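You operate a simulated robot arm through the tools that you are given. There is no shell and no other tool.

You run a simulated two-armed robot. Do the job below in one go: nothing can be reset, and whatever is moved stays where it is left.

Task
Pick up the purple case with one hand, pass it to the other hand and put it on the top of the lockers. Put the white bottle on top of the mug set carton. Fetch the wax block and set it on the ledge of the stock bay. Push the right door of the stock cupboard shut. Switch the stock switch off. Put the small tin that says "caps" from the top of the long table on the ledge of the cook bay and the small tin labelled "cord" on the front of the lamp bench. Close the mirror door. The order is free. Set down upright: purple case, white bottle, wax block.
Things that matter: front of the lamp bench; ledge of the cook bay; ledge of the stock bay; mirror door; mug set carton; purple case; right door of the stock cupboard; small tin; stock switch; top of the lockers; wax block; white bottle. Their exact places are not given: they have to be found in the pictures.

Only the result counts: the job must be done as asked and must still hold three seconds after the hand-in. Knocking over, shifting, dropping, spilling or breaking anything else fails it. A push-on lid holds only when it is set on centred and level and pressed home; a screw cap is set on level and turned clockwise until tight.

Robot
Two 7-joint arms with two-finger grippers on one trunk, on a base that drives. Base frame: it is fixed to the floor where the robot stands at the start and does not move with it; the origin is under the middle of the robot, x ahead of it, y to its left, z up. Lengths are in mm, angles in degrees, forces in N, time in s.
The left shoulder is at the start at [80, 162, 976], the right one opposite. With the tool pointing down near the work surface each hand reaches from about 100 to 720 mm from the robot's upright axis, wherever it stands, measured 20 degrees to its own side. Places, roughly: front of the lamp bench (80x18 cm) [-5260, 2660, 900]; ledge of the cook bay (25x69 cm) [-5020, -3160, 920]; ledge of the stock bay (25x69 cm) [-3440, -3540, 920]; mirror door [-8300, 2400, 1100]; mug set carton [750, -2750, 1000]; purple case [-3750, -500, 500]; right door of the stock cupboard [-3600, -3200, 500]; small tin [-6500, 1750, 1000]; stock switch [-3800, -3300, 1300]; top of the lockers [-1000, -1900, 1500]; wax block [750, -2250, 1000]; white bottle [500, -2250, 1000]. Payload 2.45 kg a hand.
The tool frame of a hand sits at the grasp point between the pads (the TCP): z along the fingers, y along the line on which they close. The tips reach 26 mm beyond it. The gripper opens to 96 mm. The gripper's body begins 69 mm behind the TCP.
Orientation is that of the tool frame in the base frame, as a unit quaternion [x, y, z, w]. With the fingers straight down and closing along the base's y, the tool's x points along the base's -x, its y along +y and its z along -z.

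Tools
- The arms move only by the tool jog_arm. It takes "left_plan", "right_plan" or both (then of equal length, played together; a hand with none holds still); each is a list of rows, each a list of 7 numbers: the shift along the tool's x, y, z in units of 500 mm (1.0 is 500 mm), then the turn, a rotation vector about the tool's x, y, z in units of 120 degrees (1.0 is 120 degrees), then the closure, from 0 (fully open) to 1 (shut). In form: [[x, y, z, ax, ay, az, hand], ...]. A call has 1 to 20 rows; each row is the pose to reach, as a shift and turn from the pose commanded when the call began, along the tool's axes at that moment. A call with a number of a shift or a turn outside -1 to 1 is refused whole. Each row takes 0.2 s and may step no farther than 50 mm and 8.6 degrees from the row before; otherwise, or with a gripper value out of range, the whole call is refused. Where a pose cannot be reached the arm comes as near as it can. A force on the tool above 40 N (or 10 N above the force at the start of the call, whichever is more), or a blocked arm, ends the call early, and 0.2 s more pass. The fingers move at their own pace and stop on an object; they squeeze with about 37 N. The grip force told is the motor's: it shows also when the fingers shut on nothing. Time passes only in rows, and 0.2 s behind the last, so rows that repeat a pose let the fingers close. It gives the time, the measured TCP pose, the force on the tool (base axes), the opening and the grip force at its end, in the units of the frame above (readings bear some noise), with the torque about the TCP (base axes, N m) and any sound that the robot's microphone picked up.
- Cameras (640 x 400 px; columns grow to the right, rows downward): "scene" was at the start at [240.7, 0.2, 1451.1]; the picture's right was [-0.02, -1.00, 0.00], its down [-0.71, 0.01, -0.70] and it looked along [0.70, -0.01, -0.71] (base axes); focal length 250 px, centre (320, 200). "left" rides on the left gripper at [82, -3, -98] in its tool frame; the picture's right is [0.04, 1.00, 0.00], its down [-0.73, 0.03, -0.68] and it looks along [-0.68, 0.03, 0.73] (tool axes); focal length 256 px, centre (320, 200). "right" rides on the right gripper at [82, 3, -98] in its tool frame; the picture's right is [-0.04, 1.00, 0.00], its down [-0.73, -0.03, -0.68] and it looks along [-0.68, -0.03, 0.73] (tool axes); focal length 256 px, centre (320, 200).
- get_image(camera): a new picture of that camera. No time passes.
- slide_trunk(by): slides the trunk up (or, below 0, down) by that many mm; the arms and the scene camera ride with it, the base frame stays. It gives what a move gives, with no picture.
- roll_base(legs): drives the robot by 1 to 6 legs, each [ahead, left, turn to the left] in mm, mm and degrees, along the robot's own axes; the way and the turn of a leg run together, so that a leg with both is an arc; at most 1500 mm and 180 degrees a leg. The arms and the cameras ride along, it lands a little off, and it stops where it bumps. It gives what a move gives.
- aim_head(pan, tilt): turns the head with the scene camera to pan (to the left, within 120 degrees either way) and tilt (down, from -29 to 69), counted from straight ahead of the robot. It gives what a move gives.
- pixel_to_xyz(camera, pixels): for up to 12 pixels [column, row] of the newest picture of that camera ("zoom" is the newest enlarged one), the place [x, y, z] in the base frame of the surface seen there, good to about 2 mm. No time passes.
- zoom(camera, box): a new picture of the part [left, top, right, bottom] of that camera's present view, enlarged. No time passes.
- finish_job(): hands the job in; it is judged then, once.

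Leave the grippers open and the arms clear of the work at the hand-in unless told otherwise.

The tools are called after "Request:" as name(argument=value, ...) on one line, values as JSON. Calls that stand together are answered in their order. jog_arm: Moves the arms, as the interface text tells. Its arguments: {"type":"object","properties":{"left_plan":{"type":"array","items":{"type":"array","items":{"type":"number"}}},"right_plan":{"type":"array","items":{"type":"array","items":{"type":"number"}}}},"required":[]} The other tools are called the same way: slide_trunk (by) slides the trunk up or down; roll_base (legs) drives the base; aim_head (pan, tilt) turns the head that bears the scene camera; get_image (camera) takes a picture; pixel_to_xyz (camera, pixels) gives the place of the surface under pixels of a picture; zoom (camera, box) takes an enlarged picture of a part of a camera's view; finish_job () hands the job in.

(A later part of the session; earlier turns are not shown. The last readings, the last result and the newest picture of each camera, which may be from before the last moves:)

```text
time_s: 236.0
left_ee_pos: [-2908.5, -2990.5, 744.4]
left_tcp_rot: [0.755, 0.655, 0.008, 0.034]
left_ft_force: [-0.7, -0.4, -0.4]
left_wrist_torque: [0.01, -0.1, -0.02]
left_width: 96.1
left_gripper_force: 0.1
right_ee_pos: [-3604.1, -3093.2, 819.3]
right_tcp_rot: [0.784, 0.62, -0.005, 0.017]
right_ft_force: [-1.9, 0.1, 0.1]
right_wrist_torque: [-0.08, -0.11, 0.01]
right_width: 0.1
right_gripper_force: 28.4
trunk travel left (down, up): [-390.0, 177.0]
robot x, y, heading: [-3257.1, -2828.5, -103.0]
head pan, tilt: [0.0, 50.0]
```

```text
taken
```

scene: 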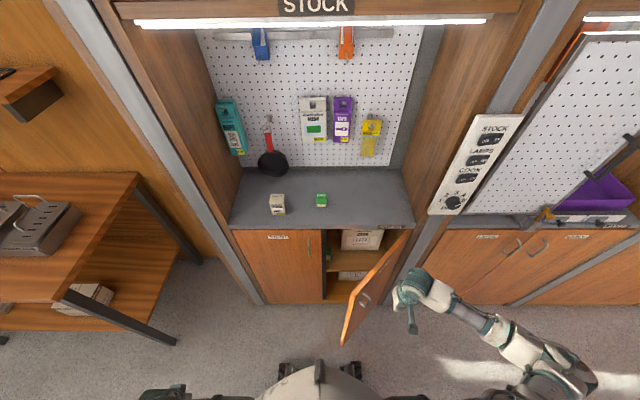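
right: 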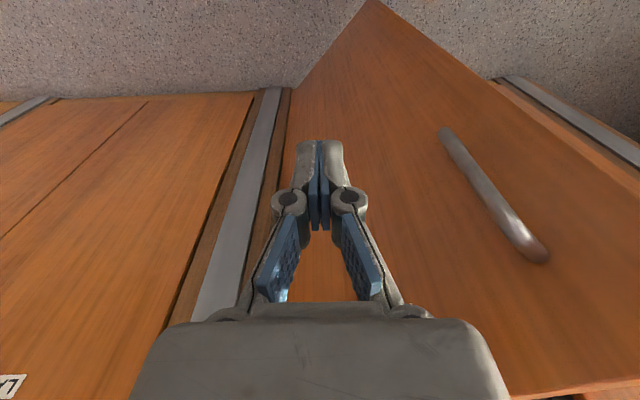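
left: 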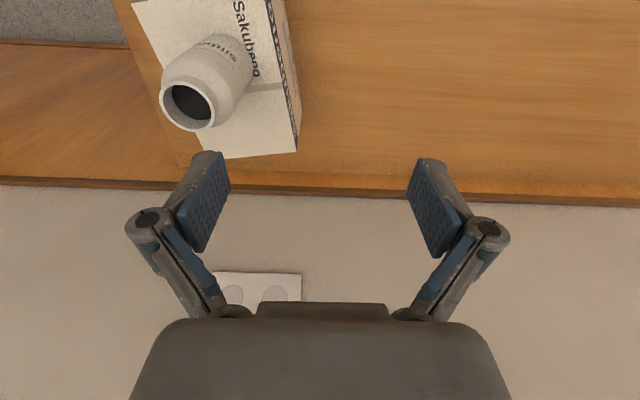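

The hand is on the door's outer side. The handle sits at about z 560–790, so I push a bit higher (tips at ~824) and nearer the middle of the door. First raise and approach to contact.

Request:
jog_arm(right_plan=[[0, 0, -0.02, 0, 0, 0, 1], [0, 0, -0.045, 0, 0, 0, 1], [-0.01, 0.01, -0.062, 0, 0, 0, 1], [-0.04, 0.03, -0.062, 0, 0, 0, 1], [-0.075, 0.06, -0.062, 0, 0, 0, 1], [-0.11, 0.09, -0.062, 0, 0, 0, 1], [-0.14, 0.115, -0.062, 0, 0, 0, 1], [-0.16, 0.132, -0.062, 0, 0, 0, 1], [-0.16, 0.132, -0.062, 0, 0, 0, 1], [-0.16, 0.132, -0.062, 0, 0, 0, 1]])

Request:
get_image(camera="scene")

Request:
get_image(camera="right")

```text
time_s: 238.2
left_ee_pos: [-2885.5, -2996.2, 735.6]
left_tcp_rot: [0.754, 0.656, 0.001, 0.026]
left_ft_force: [0.4, -0.2, -0.3]
left_wrist_torque: [0.02, 0.07, 0.01]
left_width: 96.0
left_gripper_force: 0.0
right_ee_pos: [-3532.3, -3189.9, 860.5]
right_tcp_rot: [0.783, 0.622, -0.011, 0.01]
right_ft_force: [2.2, -0.1, 0.3]
right_wrist_torque: [0.03, 0.08, -0.06]
right_width: 0.1
right_gripper_force: 28.6
trunk travel left (down, up): [-390.0, 177.0]
robot x, y, heading: [-3255.0, -2826.3, -102.9]
head pan, tilt: [0.0, 50.0]
```

```text
taken
```

scene: 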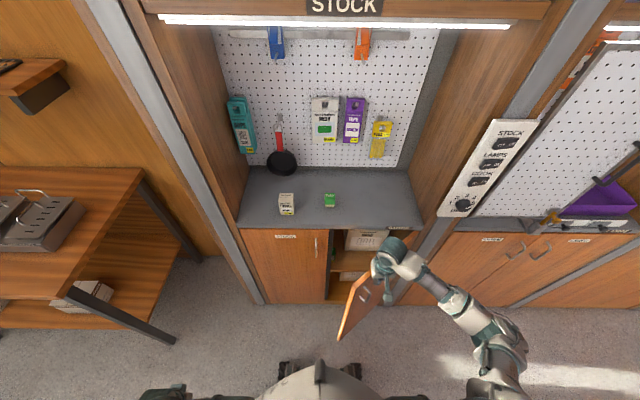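

```text
taken
```

right: 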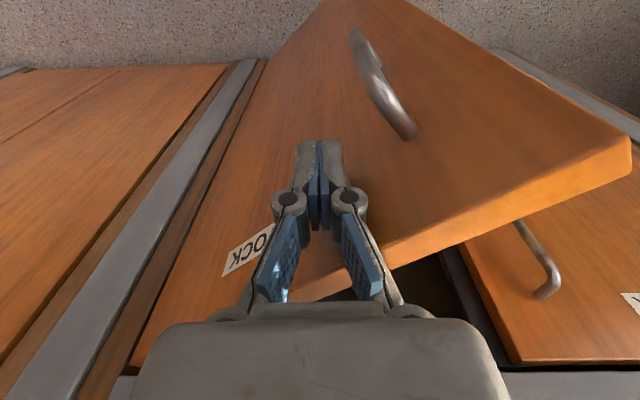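

Nearly in touch with the door's face. I push along the arc toward closed, step by step.

Request:
jog_arm(right_plan=[[-0.02, 0.02, 0, 0, 0, 0, 1], [-0.043, 0.04, 0, 0, 0, 0, 1], [-0.066, 0.061, 0, 0, 0, 0, 1], [-0.095, 0.083, 0, 0, 0, 0, 1], [-0.124, 0.104, 0, 0, 0, 0, 1], [-0.153, 0.124, 0, 0, 0, 0, 1], [-0.185, 0.139, 0, 0, 0, 0, 1], [-0.22, 0.152, 0, 0, 0, 0, 1], [-0.253, 0.162, 0, 0, 0, 0, 1], [-0.28, 0.168, 0, 0, 0, 0, 1], [-0.305, 0.171, 0, 0, 0, 0, 1]])

Request:
get_image(camera="scene")

```text
time_s: 240.6
left_ee_pos: [-2894.7, -2994.2, 738.6]
left_tcp_rot: [0.755, 0.655, 0.004, 0.028]
left_ft_force: [0.3, -1.1, 0.5]
left_wrist_torque: [0.04, 0.0, 0.05]
left_width: 96.1
left_gripper_force: 0.0
right_ee_pos: [-3493.7, -3355.2, 863.9]
right_tcp_rot: [0.783, 0.621, -0.009, 0.013]
right_ft_force: [-0.4, 1.0, -0.1]
right_wrist_torque: [0.02, -0.01, -0.01]
right_width: 0.1
right_gripper_force: 28.3
trunk travel left (down, up): [-390.0, 177.0]
robot x, y, heading: [-3252.3, -2825.4, -102.9]
head pan, tilt: [0.0, 50.0]
```

```text
taken
```

scene: 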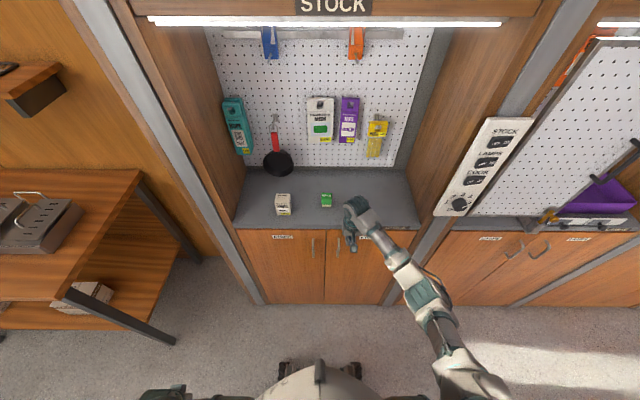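

The door looks almost shut. I push gently a bit further until I feel resistance.

Request:
jog_arm(right_plan=[[-0.01, 0, 0, 0, 0, 0, 1], [-0.02, 0, 0, 0, 0, 0, 1], [-0.03, 0, 0, 0, 0, 0, 1], [-0.04, 0, 0, 0, 0, 0, 1], [-0.05, 0, 0, 0, 0, 0, 1]])

Request:
zoom(camera="scene", box=[220, 180, 440, 320])

```text
time_s: 241.5
left_ee_pos: [-2894.1, -2992.1, 740.2]
left_tcp_rot: [0.756, 0.654, 0.003, 0.027]
left_ft_force: [0.3, -0.3, 0.7]
left_wrist_torque: [0.02, -0.02, -0.03]
left_width: 95.9
left_gripper_force: 0.0
right_ee_pos: [-3493.4, -3363.6, 862.6]
right_tcp_rot: [0.782, 0.623, 0.001, 0.006]
right_ft_force: [4.6, 24.5, 12.2]
right_wrist_torque: [0.5, 0.05, -0.12]
right_width: 0.0
right_gripper_force: 28.4
trunk travel left (down, up): [-390.0, 177.0]
robot x, y, heading: [-3255.6, -2827.0, -102.9]
head pan, tilt: [0.0, 50.0]
stopped in row 4 (right hand): the force on the tool passed its limit at 44 N (the readings are from after the stop); the commanded pose is now the measured one
```

```text
2.86 times, centred on (330, 250) of scene
```

zoom: 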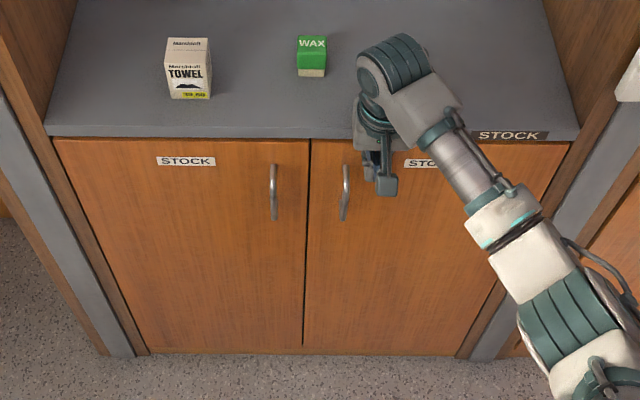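

The door is shut flush and pressed home (44 N stop). I draw the hand back.

Request:
jog_arm(right_plan=[[0.02, 0, 0, 0, 0, 0, 1], [0.06, 0, 0, 0, 0, 0, 1], [0.11, 0, 0, 0, 0, 0, 1], [0.17, 0, -0.02, 0, 0, 0, 1], [0.23, 0, -0.06, 0, 0, 0, 1], [0.28, 0, -0.12, 0, 0, 0, 1], [0.31, 0, -0.18, 0, 0, 0, 1], [0.32, 0, -0.24, 0, 0, 0, 1], [0.32, 0, -0.28, 0, 0, 0, 1]])

Request:
zoom(camera="scene", box=[430, 100, 560, 230])

Request:
get_image(camera="scene")

```text
time_s: 243.5
left_ee_pos: [-2895.0, -2993.7, 739.3]
left_tcp_rot: [0.755, 0.655, 0.004, 0.028]
left_ft_force: [0.1, 0.0, -0.5]
left_wrist_torque: [-0.02, 0.0, 0.01]
left_width: 96.0
left_gripper_force: 0.0
right_ee_pos: [-3457.6, -3209.9, 1000.9]
right_tcp_rot: [0.782, 0.623, -0.001, 0.007]
right_ft_force: [0.3, 0.4, -0.5]
right_wrist_torque: [0.0, 0.01, 0.0]
right_width: 0.0
right_gripper_force: 28.6
trunk travel left (down, up): [-390.0, 177.0]
robot x, y, heading: [-3259.5, -2827.9, -102.9]
head pan, tilt: [0.0, 50.0]
```

```text
3.08 times, centred on (495, 165) of scene
```

zoom: 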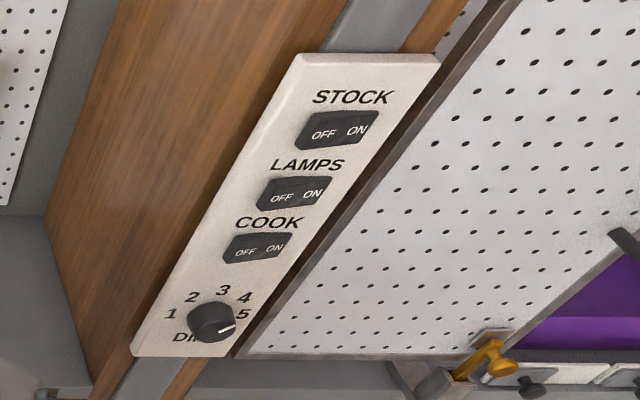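

```text
taken
```

scene: 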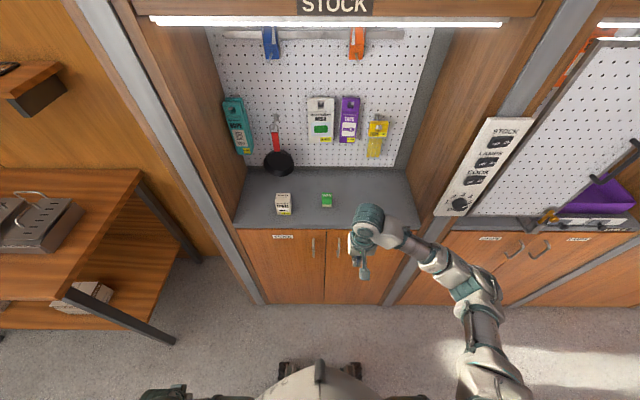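

The door stays shut. Now I measure the STOCK rocker (OFF side at (322,135), ON side at (357,130)) and the panel's plane.

Request:
pixel_to_xyz(camera="zoom", pixels=[[322, 133], [340, 132], [357, 130], [303, 140], [372, 120], [312, 118], [365, 142], [340, 75], [400, 90], [270, 110], [282, 195], [220, 340]])

```text
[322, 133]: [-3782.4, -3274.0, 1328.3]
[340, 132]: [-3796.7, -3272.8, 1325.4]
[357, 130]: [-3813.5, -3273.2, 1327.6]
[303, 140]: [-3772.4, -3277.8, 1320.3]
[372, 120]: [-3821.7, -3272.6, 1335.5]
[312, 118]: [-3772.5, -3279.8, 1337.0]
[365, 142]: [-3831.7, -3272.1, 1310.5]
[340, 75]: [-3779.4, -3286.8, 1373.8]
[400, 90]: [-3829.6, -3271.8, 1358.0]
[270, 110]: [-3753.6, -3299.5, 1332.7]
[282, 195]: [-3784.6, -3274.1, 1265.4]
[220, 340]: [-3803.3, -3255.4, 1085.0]
```

The STOCK rocker: centre ≈ (-3797,-3273,1326), OFF half on its left. I'll press the OFF side with closed fingertips, hand pointing forward. First move the base back 95 and right 240.

Request:
roll_base(legs=[[-95, 0, -0.5], [0, -240, 0]])

Request:
jog_arm(right_plan=[[0, 0, 0, 0, -0.03, 0, 1], [0, 0, 0, 0, -0.09, 0, 1], [0, 0, -0.02, 0, -0.16, 0, 1], [0, 0, -0.05, 0, -0.23, 0, 1], [0, 0, -0.08, 0, -0.3, 0, 1], [0, 0, -0.12, 0, -0.37, 0, 1], [0, 0, -0.16, 0, -0.44, 0, 1], [0, 0, -0.2, 0, -0.51, 0, 1], [0, 0, -0.25, 0, -0.58, 0, 1], [0, 0, -0.3, 0, -0.65, 0, 1], [0, 0, -0.35, 0, -0.71, 0, 1], [0, 0, -0.4, 0, -0.75, 0, 1]])

Request:
get_image(camera="scene")

Request:
get_image(camera="right")

```text
time_s: 246.1
left_ee_pos: [-3112.7, -2845.9, 737.7]
left_tcp_rot: [0.757, 0.653, 0.003, 0.028]
left_ft_force: [-0.4, -0.3, 0.9]
left_wrist_torque: [-0.04, 0.0, 0.0]
left_width: 96.0
left_gripper_force: 0.0
right_ee_pos: [-3674.8, -3060.3, 1002.6]
right_tcp_rot: [0.784, 0.621, -0.003, 0.007]
right_ft_force: [0.4, -0.5, 1.8]
right_wrist_torque: [0.02, 0.01, 0.01]
right_width: 0.2
right_gripper_force: 28.3
trunk travel left (down, up): [-390.0, 177.0]
robot x, y, heading: [-3473.4, -2681.6, -103.1]
head pan, tilt: [0.0, 50.0]
```

```text
time_s: 248.7
left_ee_pos: [-3111.8, -2845.7, 738.4]
left_tcp_rot: [0.757, 0.652, 0.003, 0.029]
left_ft_force: [0.3, 0.5, -0.3]
left_wrist_torque: [0.01, 0.04, -0.02]
left_width: 95.9
left_gripper_force: 0.1
right_ee_pos: [-3659.5, -3095.5, 1200.6]
right_tcp_rot: [-0.552, -0.434, 0.557, -0.444]
right_ft_force: [0.2, 0.6, -0.4]
right_wrist_torque: [-0.03, -0.02, -0.01]
right_width: 0.0
right_gripper_force: 28.5
right hand out of reach, approached as far as the arm can: row 7, 8, 9, 10, 11, 12
trunk travel left (down, up): [-390.0, 177.0]
robot x, y, heading: [-3474.2, -2675.8, -103.2]
head pan, tilt: [0.0, 50.0]
```

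```text
taken
```

scene: 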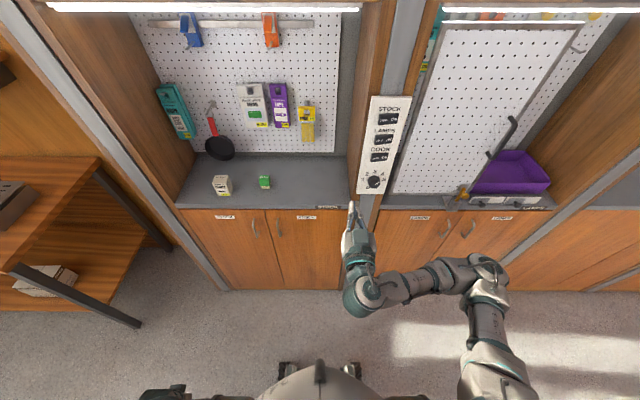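

```text
taken
```

right: 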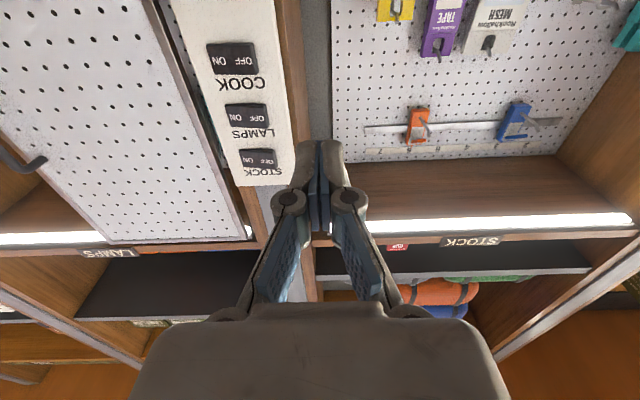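

The hand points forward, closed. In the wrist view, the STOCK rocker is at (260,158). I go up 125, right 73 and forward, stopping about 50 mm before the rocker.

Request:
jog_arm(right_plan=[[-0.02, -0.01, 0.01, 0, 0, 0, 1], [-0.06, -0.03, 0.03, 0, 0, 0, 1], [-0.1, -0.055, 0.06, 0, 0, 0, 1], [-0.14, -0.08, 0.1, 0, 0, 0, 1], [-0.18, -0.105, 0.14, 0, 0, 0, 1], [-0.215, -0.125, 0.18, 0, 0, 0, 1], [-0.24, -0.14, 0.21, 0, 0, 0, 1], [-0.25, -0.146, 0.23, 0, 0, 0, 1], [-0.25, -0.146, 0.24, 0, 0, 0, 1], [-0.25, -0.146, 0.24, 0, 0, 0, 1], [-0.25, -0.146, 0.24, 0, 0, 0, 1], [-0.25, -0.146, 0.24, 0, 0, 0, 1], [-0.25, -0.146, 0.24, 0, 0, 0, 1]])

Request:
get_image(camera="right")

Request:
zoom(camera="scene", box=[330, 70, 450, 220])

```text
time_s: 251.5
left_ee_pos: [-3111.3, -2846.4, 737.7]
left_tcp_rot: [0.757, 0.653, 0.003, 0.029]
left_ft_force: [0.5, 0.0, -0.3]
left_wrist_torque: [0.03, 0.0, -0.01]
left_width: 95.8
left_gripper_force: 0.0
right_ee_pos: [-3757.9, -3197.5, 1324.7]
right_tcp_rot: [-0.552, -0.434, 0.557, -0.444]
right_ft_force: [-0.3, 0.6, 0.2]
right_wrist_torque: [-0.01, 0.04, -0.04]
right_width: 0.0
right_gripper_force: 28.8
trunk travel left (down, up): [-390.0, 177.0]
robot x, y, heading: [-3472.8, -2679.6, -103.3]
head pan, tilt: [0.0, 50.0]
```

```text
taken
```

right: 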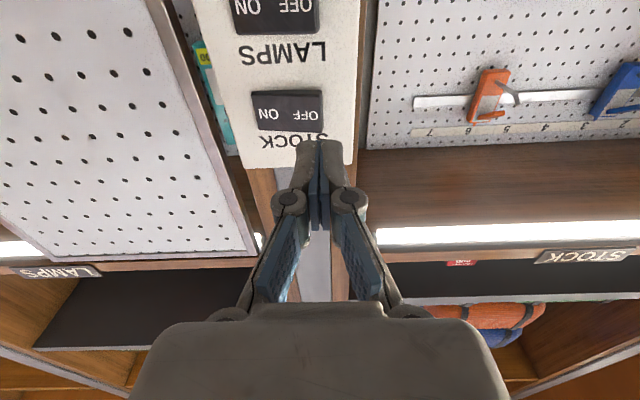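

```text
2.67 times, centred on (390, 145) of scene
```

zoom: 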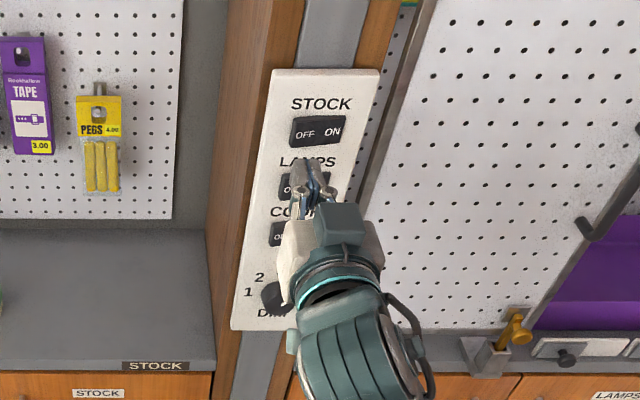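

The contact point would fall at the rocker's OFF edge; I shift 10 mm right to hit the middle of the OFF half and approach to a few mm.

Request:
jog_arm(right_plan=[[0, -0.008, 0.01, 0, 0, 0, 1], [0, -0.016, 0.03, 0, 0, 0, 1], [0, -0.02, 0.05, 0, 0, 0, 1], [0, -0.02, 0.07, 0, 0, 0, 1], [0, -0.02, 0.085, 0, 0, 0, 1], [0, -0.02, 0.09, 0, 0, 0, 1], [0, -0.02, 0.09, 0, 0, 0, 1], [0, -0.02, 0.09, 0, 0, 0, 1], [0, -0.02, 0.09, 0, 0, 0, 1]])

Request:
get_image(camera="right")

Request:
zoom(camera="scene", box=[340, 80, 430, 180])

```text
time_s: 253.5
left_ee_pos: [-3111.2, -2845.4, 739.0]
left_tcp_rot: [0.757, 0.653, 0.002, 0.029]
left_ft_force: [-0.6, -0.3, 1.0]
left_wrist_torque: [0.04, 0.06, -0.02]
left_width: 96.0
left_gripper_force: 0.1
right_ee_pos: [-3777.6, -3238.2, 1324.4]
right_tcp_rot: [-0.552, -0.434, 0.556, -0.444]
right_ft_force: [-0.5, -0.2, 0.3]
right_wrist_torque: [0.01, -0.01, -0.05]
right_width: 0.0
right_gripper_force: 28.1
trunk travel left (down, up): [-390.0, 177.0]
robot x, y, heading: [-3472.3, -2675.4, -103.1]
head pan, tilt: [0.0, 50.0]
```

```text
taken
```

right: 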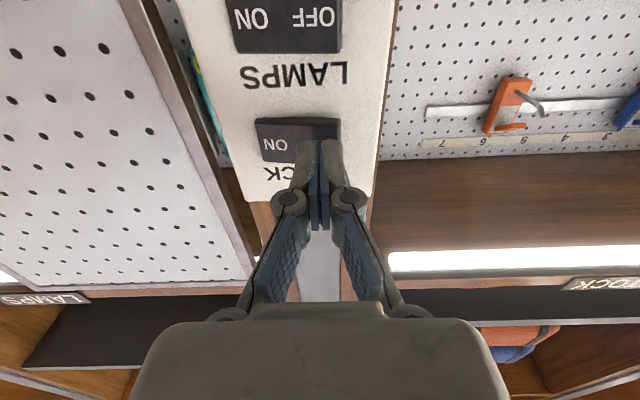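

```text
4.00 times, centred on (385, 130) of scene
```

zoom: 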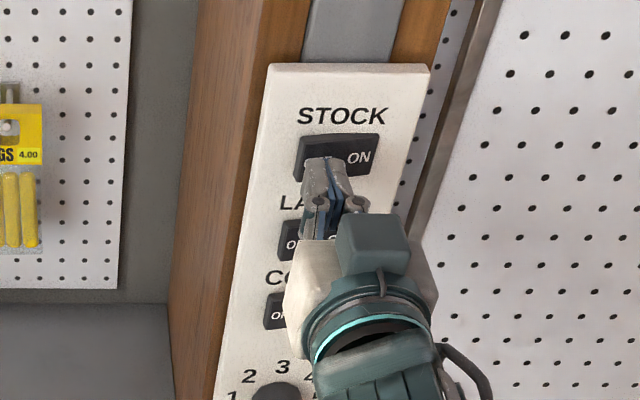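

The fingertips stand right before the OFF half. Now I press forward in small steps.

Request:
jog_arm(right_plan=[[0, 0, 0.008, 0, 0, 0, 1], [0, 0, 0.016, 0, 0, 0, 1], [0, 0, 0.024, 0, 0, 0, 1]])

Request:
jog_arm(right_plan=[[0, 0, 0.006, 0, 0, 0, 1], [0, 0, 0.012, 0, 0, 0, 1], [0, 0, 0.018, 0, 0, 0, 1], [0, 0, 0.024, 0, 0, 0, 1]])

Request:
zoom(camera="scene", box=[340, 80, 430, 180])

```text
time_s: 254.3
left_ee_pos: [-3111.3, -2845.9, 739.4]
left_tcp_rot: [0.758, 0.652, 0.002, 0.028]
left_ft_force: [-0.5, -0.7, -0.2]
left_wrist_torque: [0.0, -0.01, 0.01]
left_width: 95.7
left_gripper_force: 0.1
right_ee_pos: [-3781.2, -3249.6, 1324.3]
right_tcp_rot: [-0.552, -0.435, 0.556, -0.444]
right_ft_force: [0.3, 0.5, -0.1]
right_wrist_torque: [0.03, 0.0, 0.0]
right_width: 0.1
right_gripper_force: 28.9
trunk travel left (down, up): [-390.0, 177.0]
robot x, y, heading: [-3474.5, -2677.0, -103.3]
head pan, tilt: [0.0, 50.0]
```

```text
time_s: 255.4
left_ee_pos: [-3110.3, -2843.7, 739.5]
left_tcp_rot: [0.757, 0.652, 0.001, 0.03]
left_ft_force: [0.2, 0.7, 0.8]
left_wrist_torque: [-0.04, 0.04, 0.0]
left_width: 95.9
left_gripper_force: 0.0
right_ee_pos: [-3780.8, -3253.6, 1327.9]
right_tcp_rot: [-0.551, -0.436, 0.555, -0.445]
right_ft_force: [7.7, 20.0, -5.7]
right_wrist_torque: [0.33, -0.15, -0.06]
right_width: 0.1
right_gripper_force: 28.4
trunk travel left (down, up): [-390.0, 177.0]
robot x, y, heading: [-3473.6, -2676.6, -103.6]
head pan, tilt: [0.0, 50.0]
stopped in row 4 (right hand): the force on the tool passed its limit at 44 N (the readings are from after the stop); the commanded pose is now the measured one
```

```text
4.00 times, centred on (385, 130) of scene
```

zoom: 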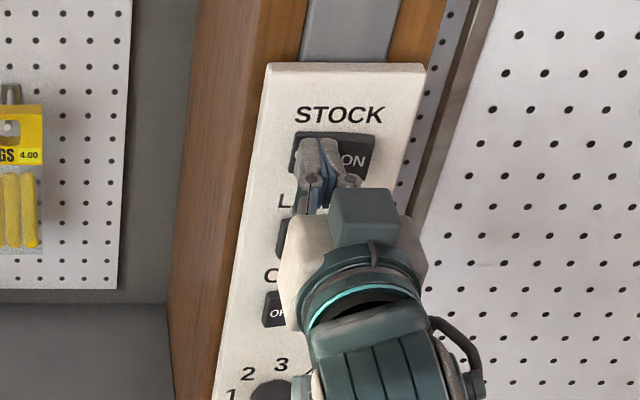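

Pressed with 44 N. I draw back and check the rocker and the STOCK lamp strip.

Request:
jog_arm(right_plan=[[0, 0, -0.02, 0, 0, 0, 1], [0, 0, -0.06, 0, 0, 0, 1], [0, 0, -0.12, 0, 0, 0, 1], [0, 0, -0.18, 0, 0, 0, 1], [0, 0, -0.2, 0, 0, 0, 1]])

Request:
get_image(camera="scene")

Request:
zoom(camera="scene", box=[340, 80, 430, 180])

Request:
get_image(camera="right")

```text
time_s: 256.6
left_ee_pos: [-3111.4, -2845.9, 739.7]
left_tcp_rot: [0.757, 0.653, 0.002, 0.029]
left_ft_force: [-0.2, 0.2, 0.1]
left_wrist_torque: [-0.01, 0.0, -0.01]
left_width: 96.2
left_gripper_force: 0.1
right_ee_pos: [-3759.0, -3166.2, 1322.5]
right_tcp_rot: [-0.552, -0.436, 0.555, -0.444]
right_ft_force: [-0.2, -0.3, 0.1]
right_wrist_torque: [0.0, 0.01, 0.02]
right_width: 0.0
right_gripper_force: 28.4
trunk travel left (down, up): [-390.0, 177.0]
robot x, y, heading: [-3471.6, -2677.7, -103.3]
head pan, tilt: [0.0, 50.0]
```

```text
taken
```

scene: 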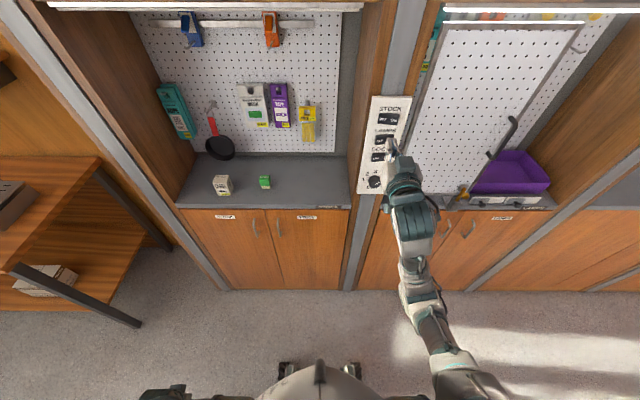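

```text
4.00 times, centred on (385, 130) of scene
```

zoom: 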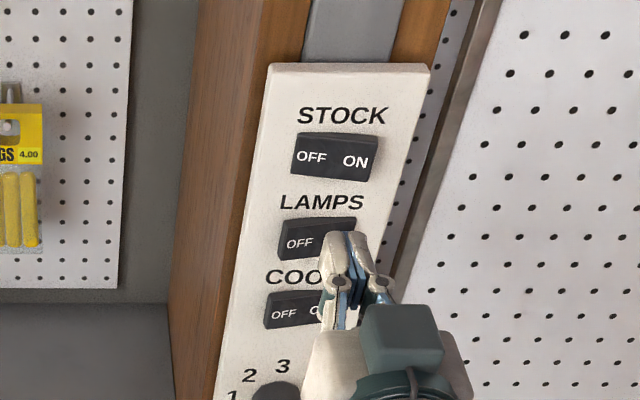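

```text
taken
```

right: 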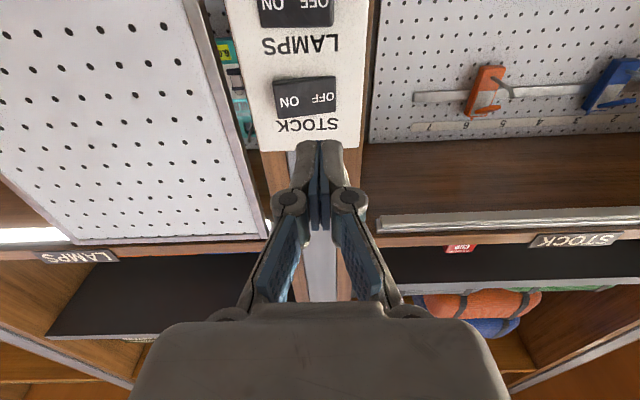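

The STOCK strip went dark while LAMPS is still lit: the stock switch is off. I bring the right hand back and turn it down again, then look west for the way around the island table.

Request:
jog_arm(right_plan=[[0.03, 0.02, -0.02, 0, 0, 0, 0.5], [0.08, 0.05, -0.05, 0, 0, 0, 0.5], [0.14, 0.08, -0.08, 0, 0.03, 0, 0.5], [0.2, 0.1, -0.1, 0, 0.09, 0, 0.5], [0.26, 0.12, -0.12, 0, 0.16, 0, 0.5], [0.31, 0.14, -0.13, 0, 0.23, 0, 0.5], [0.36, 0.15, -0.14, 0, 0.3, 0, 0.5], [0.4, 0.16, -0.14, 0, 0.37, 0, 0.5], [0.44, 0.16, -0.14, 0, 0.44, 0, 0.5], [0.48, 0.16, -0.14, 0, 0.51, 0, 0.5], [0.52, 0.16, -0.14, 0, 0.58, 0, 0.5], [0.56, 0.16, -0.14, 0, 0.65, 0, 0.5], [0.6, 0.16, -0.14, 0, 0.71, 0, 0.5], [0.62, 0.16, -0.14, 0, 0.75, 0, 0.5]])

Request:
aim_head(pan=-80, tilt=25)

Request:
get_image(camera="scene")

```text
time_s: 259.6
left_ee_pos: [-3111.0, -2847.0, 739.3]
left_tcp_rot: [0.757, 0.653, 0.003, 0.027]
left_ft_force: [0.0, 0.4, 0.3]
left_wrist_torque: [0.0, 0.01, 0.01]
left_width: 96.2
left_gripper_force: 0.0
right_ee_pos: [-3674.1, -3202.9, 910.3]
right_tcp_rot: [0.783, 0.622, -0.001, 0.006]
right_ft_force: [0.4, -0.1, -0.2]
right_wrist_torque: [0.03, 0.0, -0.04]
right_width: 48.4
right_gripper_force: 0.1
right hand out of reach, approached as far as the arm can: row 8, 9, 10, 11, 12, 13, 14
trunk travel left (down, up): [-390.0, 177.0]
robot x, y, heading: [-3473.6, -2676.7, -103.2]
head pan, tilt: [0.0, 50.0]
```

```text
time_s: 261.2
left_ee_pos: [-3110.1, -2846.6, 738.8]
left_tcp_rot: [0.757, 0.653, 0.002, 0.029]
left_ft_force: [-0.5, -0.8, 0.4]
left_wrist_torque: [0.01, -0.01, 0.01]
left_width: 95.7
left_gripper_force: 0.1
right_ee_pos: [-3672.9, -3201.5, 912.4]
right_tcp_rot: [0.783, 0.622, -0.002, 0.006]
right_ft_force: [0.7, -0.9, -0.7]
right_wrist_torque: [-0.02, 0.03, 0.0]
right_width: 48.3
right_gripper_force: 0.1
trunk travel left (down, up): [-390.0, 177.0]
robot x, y, heading: [-3475.8, -2673.2, -103.0]
head pan, tilt: [-80.0, 25.0]
```

```text
taken
```

scene: 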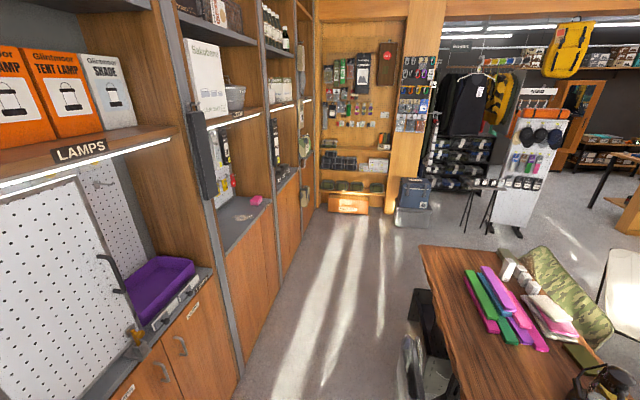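

I measure the passage at the west end of the island table.

Request:
pixel_to_xyz(camera="scene", pixels=[[424, 252], [530, 250], [400, 380], [413, 300], [413, 222], [432, 218], [467, 232], [520, 236], [340, 212], [490, 225], [600, 300], [615, 345]])

Request:
zoom(camera="scene", box=[380, 150, 640, 400])

```text
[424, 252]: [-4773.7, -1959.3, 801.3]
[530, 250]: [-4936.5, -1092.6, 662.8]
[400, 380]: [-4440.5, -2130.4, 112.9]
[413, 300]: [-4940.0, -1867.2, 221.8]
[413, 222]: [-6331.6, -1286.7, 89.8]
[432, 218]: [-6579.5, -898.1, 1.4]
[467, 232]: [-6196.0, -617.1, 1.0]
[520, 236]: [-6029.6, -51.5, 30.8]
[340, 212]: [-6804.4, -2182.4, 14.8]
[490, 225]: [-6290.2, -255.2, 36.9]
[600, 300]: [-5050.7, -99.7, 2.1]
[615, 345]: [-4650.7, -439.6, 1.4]
```

```text
1.60 times, centred on (510, 275) of scene
```

zoom: 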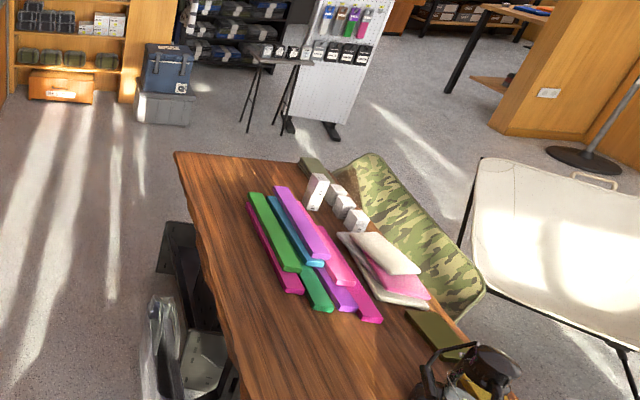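

The passage at the table's west end is over a metre wide. I plan: go west past the table, fetch both tins from the long table in the north-west, then lamp bench, mirror door, cook bay, and last the purple case. First I pull the right hand back.

Request:
jog_arm(right_plan=[[0.02, 0.0, 0, 0, 0, 0, 0], [0.06, 0, 0, 0, 0, 0, 0], [0.11, 0, 0, 0, 0, 0, 0], [0.17, 0, 0, 0, 0, 0, 0], [0.23, 0, 0, 0, 0, 0, 0], [0.28, 0, 0, 0, 0, 0, 0], [0.32, 0, 0, 0, 0, 0, 0], [0.34, 0, 0, 0, 0, 0, 0]])

Request:
get_image(camera="scene")

```text
time_s: 263.0
left_ee_pos: [-3112.3, -2844.3, 738.7]
left_tcp_rot: [0.757, 0.653, 0.003, 0.029]
left_ft_force: [0.0, 0.8, -0.3]
left_wrist_torque: [-0.02, 0.01, -0.04]
left_width: 95.9
left_gripper_force: 0.0
right_ee_pos: [-3655.2, -3048.3, 822.6]
right_tcp_rot: [0.786, 0.619, -0.017, -0.001]
right_ft_force: [-0.1, -0.2, 0.8]
right_wrist_torque: [-0.03, 0.0, 0.0]
right_width: 96.1
right_gripper_force: 0.1
right hand out of reach, approached as far as the arm can: row 1, 2, 3, 4, 5, 6, 7, 8
trunk travel left (down, up): [-390.0, 177.0]
robot x, y, heading: [-3475.3, -2677.2, -103.1]
head pan, tilt: [-80.0, 25.0]
```

```text
taken
```

scene: 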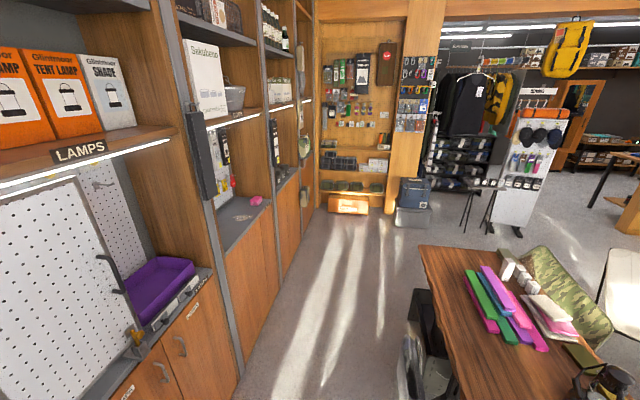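

I tuck the left hand in by 170 mm too, for more side clearance in the corridor.

Request:
jog_arm(left_plan=[[0, -0.03, 0, 0, 0, 0, 0], [0, -0.08, 0, 0, 0, 0, 0], [-0.02, -0.14, 0, 0, 0, 0, 0], [-0.05, -0.2, 0, 0, 0, 0, 0], [-0.08, -0.26, 0, 0, 0, 0, 0], [-0.1, -0.31, 0, 0, 0, 0, 0], [-0.1, -0.34, 0, 0, 0, 0, 0]])

Request:
roll_base(legs=[[115, 0, 0], [0, 0, -45], [0, 0, -45.3]])

Request:
aim_head(pan=0, tilt=30)

Request:
get_image(camera="scene")

```text
time_s: 264.6
left_ee_pos: [-3288.6, -2871.2, 732.6]
left_tcp_rot: [0.757, 0.652, 0.003, 0.03]
left_ft_force: [-0.3, 0.8, 0.0]
left_wrist_torque: [-0.01, -0.04, -0.01]
left_width: 95.9
left_gripper_force: 0.0
right_ee_pos: [-3654.2, -3046.2, 820.8]
right_tcp_rot: [0.785, 0.62, -0.014, -0.003]
right_ft_force: [-0.2, -0.8, -0.2]
right_wrist_torque: [0.0, 0.02, -0.03]
right_width: 96.0
right_gripper_force: 0.1
trunk travel left (down, up): [-390.0, 177.0]
robot x, y, heading: [-3475.8, -2674.6, -103.1]
head pan, tilt: [-80.0, 25.0]
```

```text
time_s: 270.0
left_ee_pos: [-3700.3, -2971.7, 733.6]
left_tcp_rot: [0.996, -0.085, -0.018, 0.022]
left_ft_force: [0.1, -0.3, -0.5]
left_wrist_torque: [-0.02, 0.05, 0.05]
left_width: 96.1
left_gripper_force: 0.0
right_ee_pos: [-3867.2, -2603.8, 820.4]
right_tcp_rot: [0.992, -0.127, -0.007, -0.012]
right_ft_force: [0.7, 0.0, 0.0]
right_wrist_torque: [0.03, 0.01, 0.0]
right_width: 96.1
right_gripper_force: 0.0
trunk travel left (down, up): [-390.0, 177.0]
robot x, y, heading: [-3501.3, -2791.5, 165.8]
head pan, tilt: [-80.0, 25.0]
```

```text
time_s: 271.5
left_ee_pos: [-3700.7, -2972.4, 732.5]
left_tcp_rot: [0.996, -0.084, -0.019, 0.021]
left_ft_force: [0.8, 0.2, 0.0]
left_wrist_torque: [0.01, -0.03, -0.03]
left_width: 95.9
left_gripper_force: 0.1
right_ee_pos: [-3866.7, -2601.8, 819.6]
right_tcp_rot: [0.992, -0.128, -0.006, -0.013]
right_ft_force: [0.5, 0.3, -0.9]
right_wrist_torque: [0.02, -0.01, 0.01]
right_width: 95.9
right_gripper_force: 0.1
trunk travel left (down, up): [-390.0, 177.0]
robot x, y, heading: [-3499.6, -2792.9, 165.7]
head pan, tilt: [0.0, 30.0]
```

```text
taken
```

scene: 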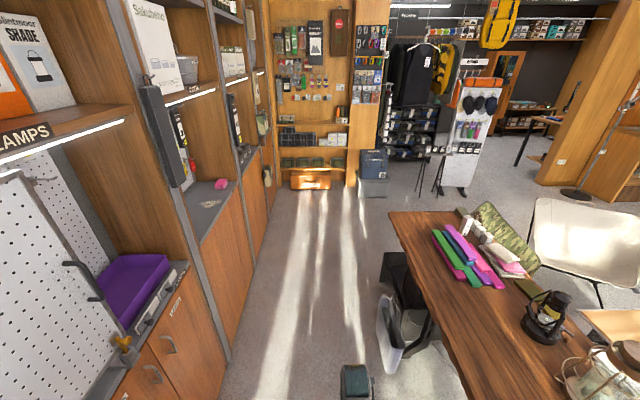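

Facing west now. I measure the see-through bag beside the table (left edge at (380,330)) and the corridor ahead.

Request:
pixel_to_xyz(camera="scene", pixels=[[379, 340], [383, 370], [385, 260], [390, 215], [300, 300], [225, 330], [360, 195], [420, 190], [206, 205], [218, 185], [480, 205], [440, 180]])

Request:
zoom(camera="scene", box=[130, 50, 290, 260])

```text
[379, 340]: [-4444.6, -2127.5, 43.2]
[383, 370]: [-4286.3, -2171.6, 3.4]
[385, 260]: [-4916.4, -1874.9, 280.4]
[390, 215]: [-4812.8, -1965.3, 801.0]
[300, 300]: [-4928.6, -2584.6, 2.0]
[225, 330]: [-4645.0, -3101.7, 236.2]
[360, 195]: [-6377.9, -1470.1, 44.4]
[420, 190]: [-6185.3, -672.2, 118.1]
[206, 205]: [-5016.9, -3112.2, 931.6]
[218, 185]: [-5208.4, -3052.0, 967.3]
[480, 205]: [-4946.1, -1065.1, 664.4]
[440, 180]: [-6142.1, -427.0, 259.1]
```

```text
1.90 times, centred on (210, 155) of scene
```

zoom: 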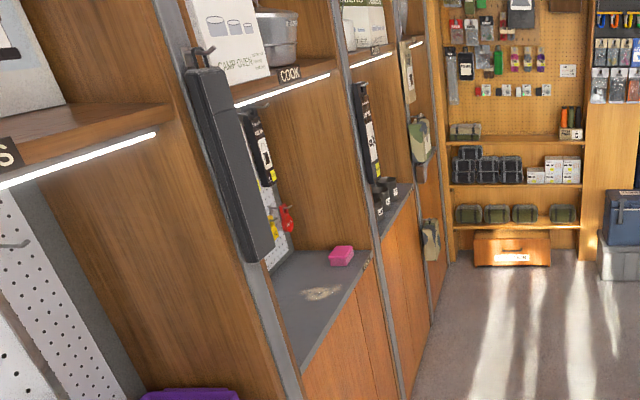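

The third bay is labelled COOK (ledge z≈932 with a pink item). The way is free. I drive west 2.4 m, then turn north.

Request:
roll_base(legs=[[1200, 0, 0.5], [1190, 0, 0], [0, 0, -45], [0, 0, -45]])

Request:
get_image(camera="scene")

```text
time_s: 287.2
left_ee_pos: [-5981.8, -2022.6, 733.4]
left_tcp_rot: [-0.651, 0.758, 0.029, -0.003]
left_ft_force: [0.0, -0.1, 0.4]
left_wrist_torque: [0.01, 0.01, -0.05]
left_width: 95.9
left_gripper_force: 0.0
right_ee_pos: [-5615.6, -1849.8, 820.1]
right_tcp_rot: [-0.618, 0.786, -0.005, 0.014]
right_ft_force: [0.5, -0.1, -0.1]
right_wrist_torque: [0.0, -0.03, 0.02]
right_width: 95.9
right_gripper_force: 0.0
trunk travel left (down, up): [-390.0, 177.0]
robot x, y, heading: [-5800.0, -2223.2, 76.4]
head pan, tilt: [0.0, 30.0]
```

```text
taken
```

scene: 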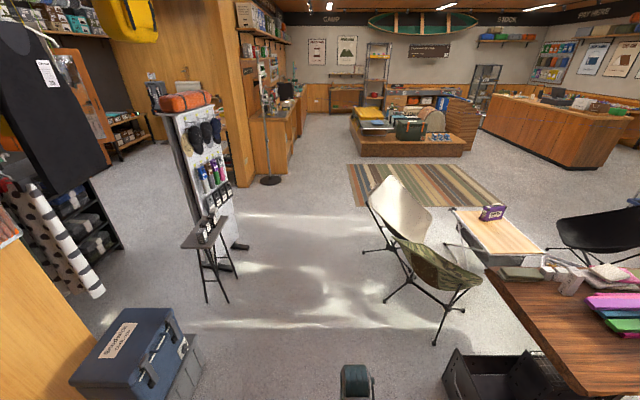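

Facing north: purple case on a camp table at (492,212), rug, lamp bench with a coat stand at (270,150), at left a wooden-framed door/mirror at (80,85) and a table at (125,130). I zoom into that left part.

Request:
zoom(camera="scene", box=[40, 30, 340, 220])

Request:
pixel_to_xyz(camera="scene", pixels=[[120, 118], [120, 150], [145, 165], [245, 180], [270, 180], [280, 115], [265, 118], [300, 110], [190, 250], [210, 295], [240, 245], [390, 250]])

Request:
zoom(camera="scene", box=[360, 150, 640, 330])

```text
2.11 times, centred on (190, 125) of scene
```

zoom: 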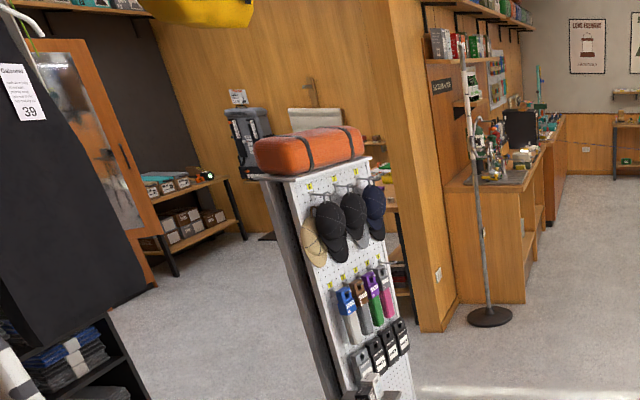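

```text
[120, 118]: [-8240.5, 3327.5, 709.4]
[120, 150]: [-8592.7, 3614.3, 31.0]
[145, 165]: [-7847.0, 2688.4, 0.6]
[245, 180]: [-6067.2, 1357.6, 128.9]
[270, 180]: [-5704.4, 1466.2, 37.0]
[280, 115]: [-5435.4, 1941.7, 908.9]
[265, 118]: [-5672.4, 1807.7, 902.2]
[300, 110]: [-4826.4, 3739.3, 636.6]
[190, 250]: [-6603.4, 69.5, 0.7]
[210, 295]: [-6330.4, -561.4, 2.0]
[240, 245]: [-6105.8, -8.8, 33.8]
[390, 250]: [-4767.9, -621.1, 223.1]
```

```text
2.22 times, centred on (500, 240) of scene
```

zoom: 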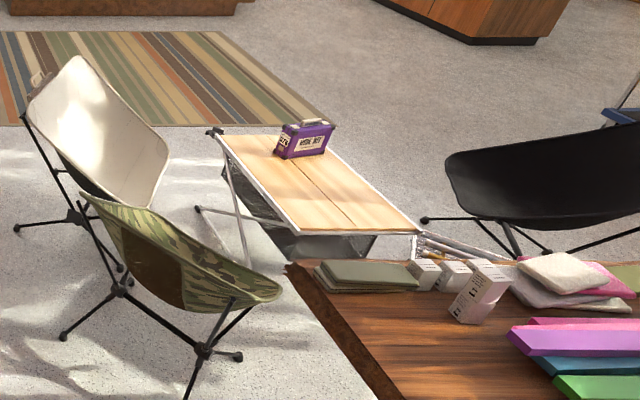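

I drive north through the passage about 2.7 m, then look to the west.

Request:
roll_base(legs=[[1300, 60, 0.2], [1300, 0, 0]])

Request:
aim_head(pan=60, tilt=20)

Request:
get_image(camera="scene")

```text
time_s: 300.2
left_ee_pos: [-5453.4, 590.0, 734.1]
left_tcp_rot: [-0.651, 0.758, 0.029, -0.003]
left_ft_force: [0.3, 0.3, -1.1]
left_wrist_torque: [0.02, -0.03, -0.01]
left_width: 96.0
left_gripper_force: 0.1
right_ee_pos: [-5084.6, 763.6, 818.7]
right_tcp_rot: [-0.619, 0.786, -0.005, 0.014]
right_ft_force: [-0.7, 0.2, 0.1]
right_wrist_torque: [-0.01, 0.01, 0.03]
right_width: 95.9
right_gripper_force: 0.0
trunk travel left (down, up): [-390.0, 177.0]
robot x, y, heading: [-5266.5, 391.2, 76.3]
head pan, tilt: [0.0, 30.0]
```

```text
time_s: 301.5
left_ee_pos: [-5452.7, 589.5, 734.1]
left_tcp_rot: [-0.652, 0.758, 0.029, -0.003]
left_ft_force: [-1.0, -0.8, 0.8]
left_wrist_torque: [0.02, -0.02, -0.02]
left_width: 96.2
left_gripper_force: 0.1
right_ee_pos: [-5085.0, 762.9, 821.2]
right_tcp_rot: [-0.618, 0.786, -0.005, 0.015]
right_ft_force: [-0.6, 0.0, 0.7]
right_wrist_torque: [-0.01, 0.03, 0.01]
right_width: 96.1
right_gripper_force: 0.0
trunk travel left (down, up): [-390.0, 177.0]
robot x, y, heading: [-5268.8, 395.6, 76.5]
head pan, tilt: [60.0, 20.0]
```

```text
taken
```

scene: 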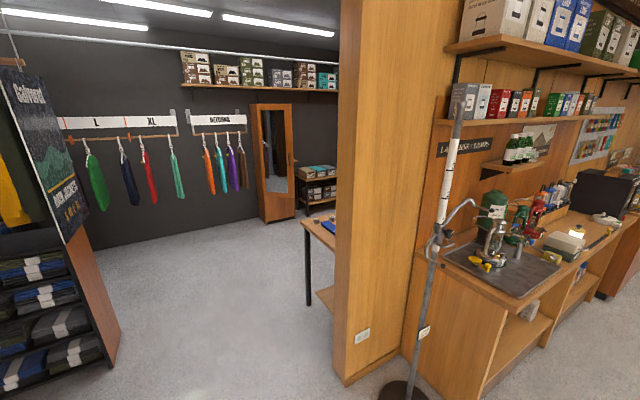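

I see the mirror wardrobe at (270,165), the long table's corner behind the wooden partition at (320,235), and the lamp bench at right. I measure them.

Request:
pixel_to_xyz(camera="scene", pixels=[[345, 383], [305, 222], [330, 245], [308, 305], [262, 222], [292, 218], [275, 150], [120, 355], [100, 240], [405, 385], [520, 300], [590, 250]])

Request:
zoom(camera="scene", box=[230, 80, 360, 240])

Request:
zoom(camera="scene", box=[430, 150, 640, 310])

```text
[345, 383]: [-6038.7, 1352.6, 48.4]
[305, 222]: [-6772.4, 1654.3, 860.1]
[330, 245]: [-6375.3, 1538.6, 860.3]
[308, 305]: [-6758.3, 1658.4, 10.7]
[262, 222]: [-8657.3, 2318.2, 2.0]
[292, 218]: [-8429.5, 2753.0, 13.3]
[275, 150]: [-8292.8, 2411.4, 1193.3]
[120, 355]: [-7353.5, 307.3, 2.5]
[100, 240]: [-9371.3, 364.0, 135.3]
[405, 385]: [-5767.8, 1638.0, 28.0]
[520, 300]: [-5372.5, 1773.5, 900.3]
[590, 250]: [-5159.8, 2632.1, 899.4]
```

```text
2.50 times, centred on (295, 160) of scene
```

zoom: 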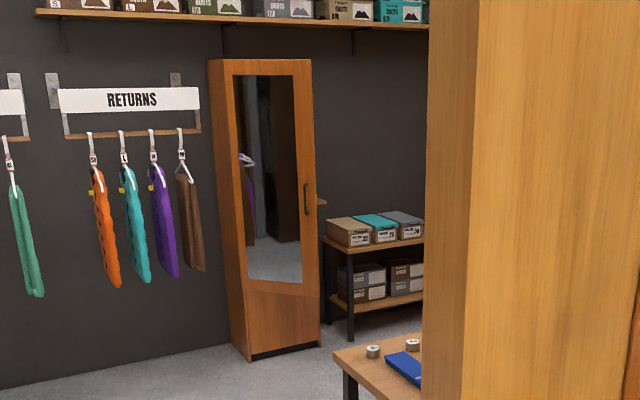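

```text
2.50 times, centred on (535, 230) of scene
```

zoom: 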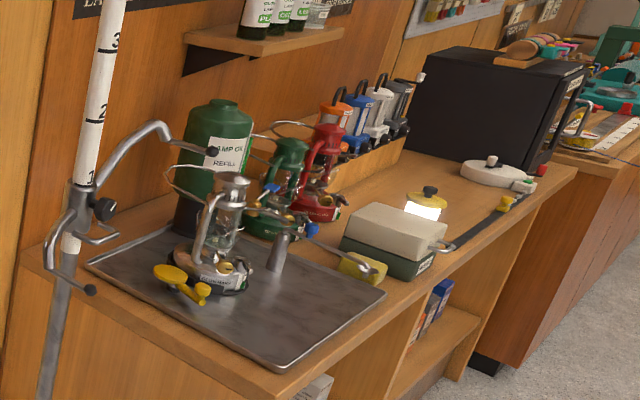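

The long table stands behind the partition, south edge at v≈2870 with small tins near its south end. The mirror wardrobe is at (-8300,2400). I drive a bit north and then strafe left (west) to stand before the long table.

Request:
roll_base(legs=[[150, 0, 0], [0, 800, 0], [0, 770, 0]])

Request:
aim_head(pan=0, tilt=30)

Request:
get_image(camera="scene")

```text
time_s: 310.5
left_ee_pos: [-6948.8, 1115.2, 734.0]
left_tcp_rot: [-0.644, 0.764, 0.029, -0.004]
left_ft_force: [0.0, 0.8, 1.4]
left_wrist_torque: [0.01, 0.0, -0.02]
left_width: 95.7
left_gripper_force: 0.1
right_ee_pos: [-6576.5, 1282.0, 820.3]
right_tcp_rot: [-0.611, 0.792, -0.004, 0.014]
right_ft_force: [-0.2, 0.1, -0.6]
right_wrist_torque: [0.0, -0.02, 0.02]
right_width: 95.9
right_gripper_force: 0.0
trunk travel left (down, up): [-390.0, 177.0]
robot x, y, heading: [-6764.6, 914.7, 75.7]
head pan, tilt: [60.0, 20.0]
```

```text
time_s: 311.8
left_ee_pos: [-6948.7, 1117.4, 733.3]
left_tcp_rot: [-0.645, 0.764, 0.029, -0.003]
left_ft_force: [-0.2, 0.3, -0.1]
left_wrist_torque: [0.02, 0.0, 0.01]
left_width: 95.9
left_gripper_force: 0.1
right_ee_pos: [-6575.9, 1280.6, 820.5]
right_tcp_rot: [-0.61, 0.792, -0.006, 0.014]
right_ft_force: [0.9, 0.8, -0.5]
right_wrist_torque: [0.0, 0.01, 0.02]
right_width: 96.1
right_gripper_force: 0.1
trunk travel left (down, up): [-390.0, 177.0]
robot x, y, heading: [-6771.5, 919.6, 75.4]
head pan, tilt: [0.0, 30.0]
```

```text
taken
```

scene: 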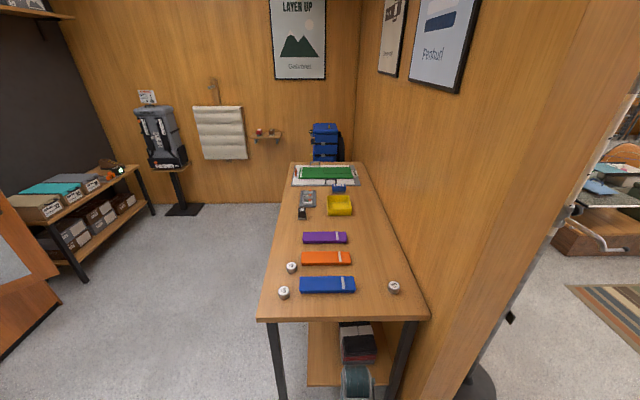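

The long table with three small tins: (291,267), (284,292), (393,287). I zoom in to read their labels.

Request:
zoom(camera="scene", box=[265, 245, 320, 310])

Request:
zoom(camera="scene", box=[370, 265, 420, 305])

Request:
zoom(camera="scene", box=[260, 140, 430, 310])

```text
6.15 times, centred on (292, 278) of scene
```

zoom: 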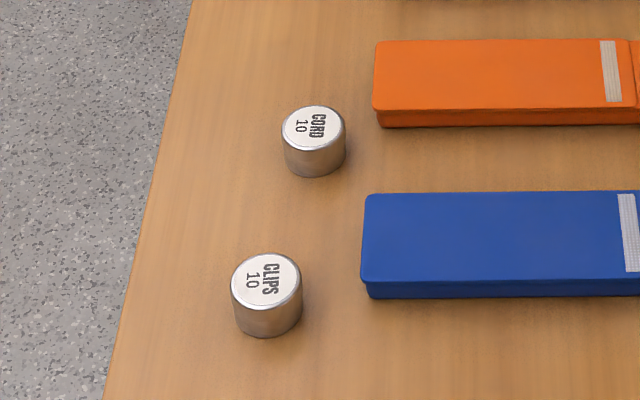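

```text
10.00 times, centred on (395, 285) of scene
```

zoom: 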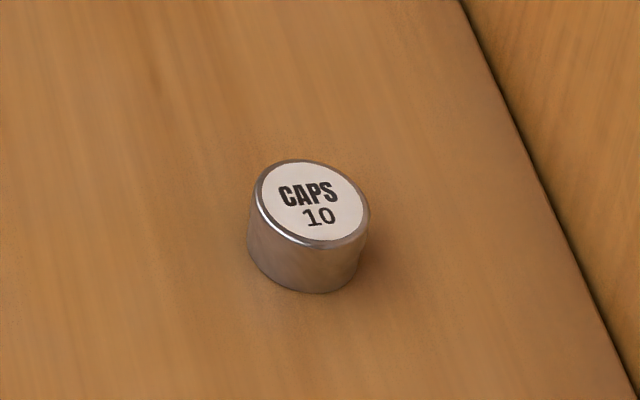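

```text
2.35 times, centred on (345, 225) of scene
```

zoom: 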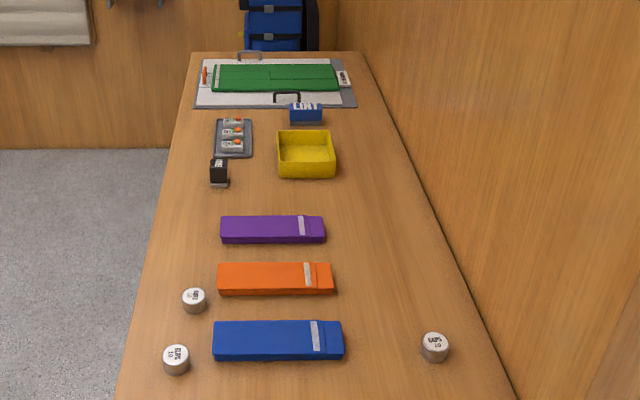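

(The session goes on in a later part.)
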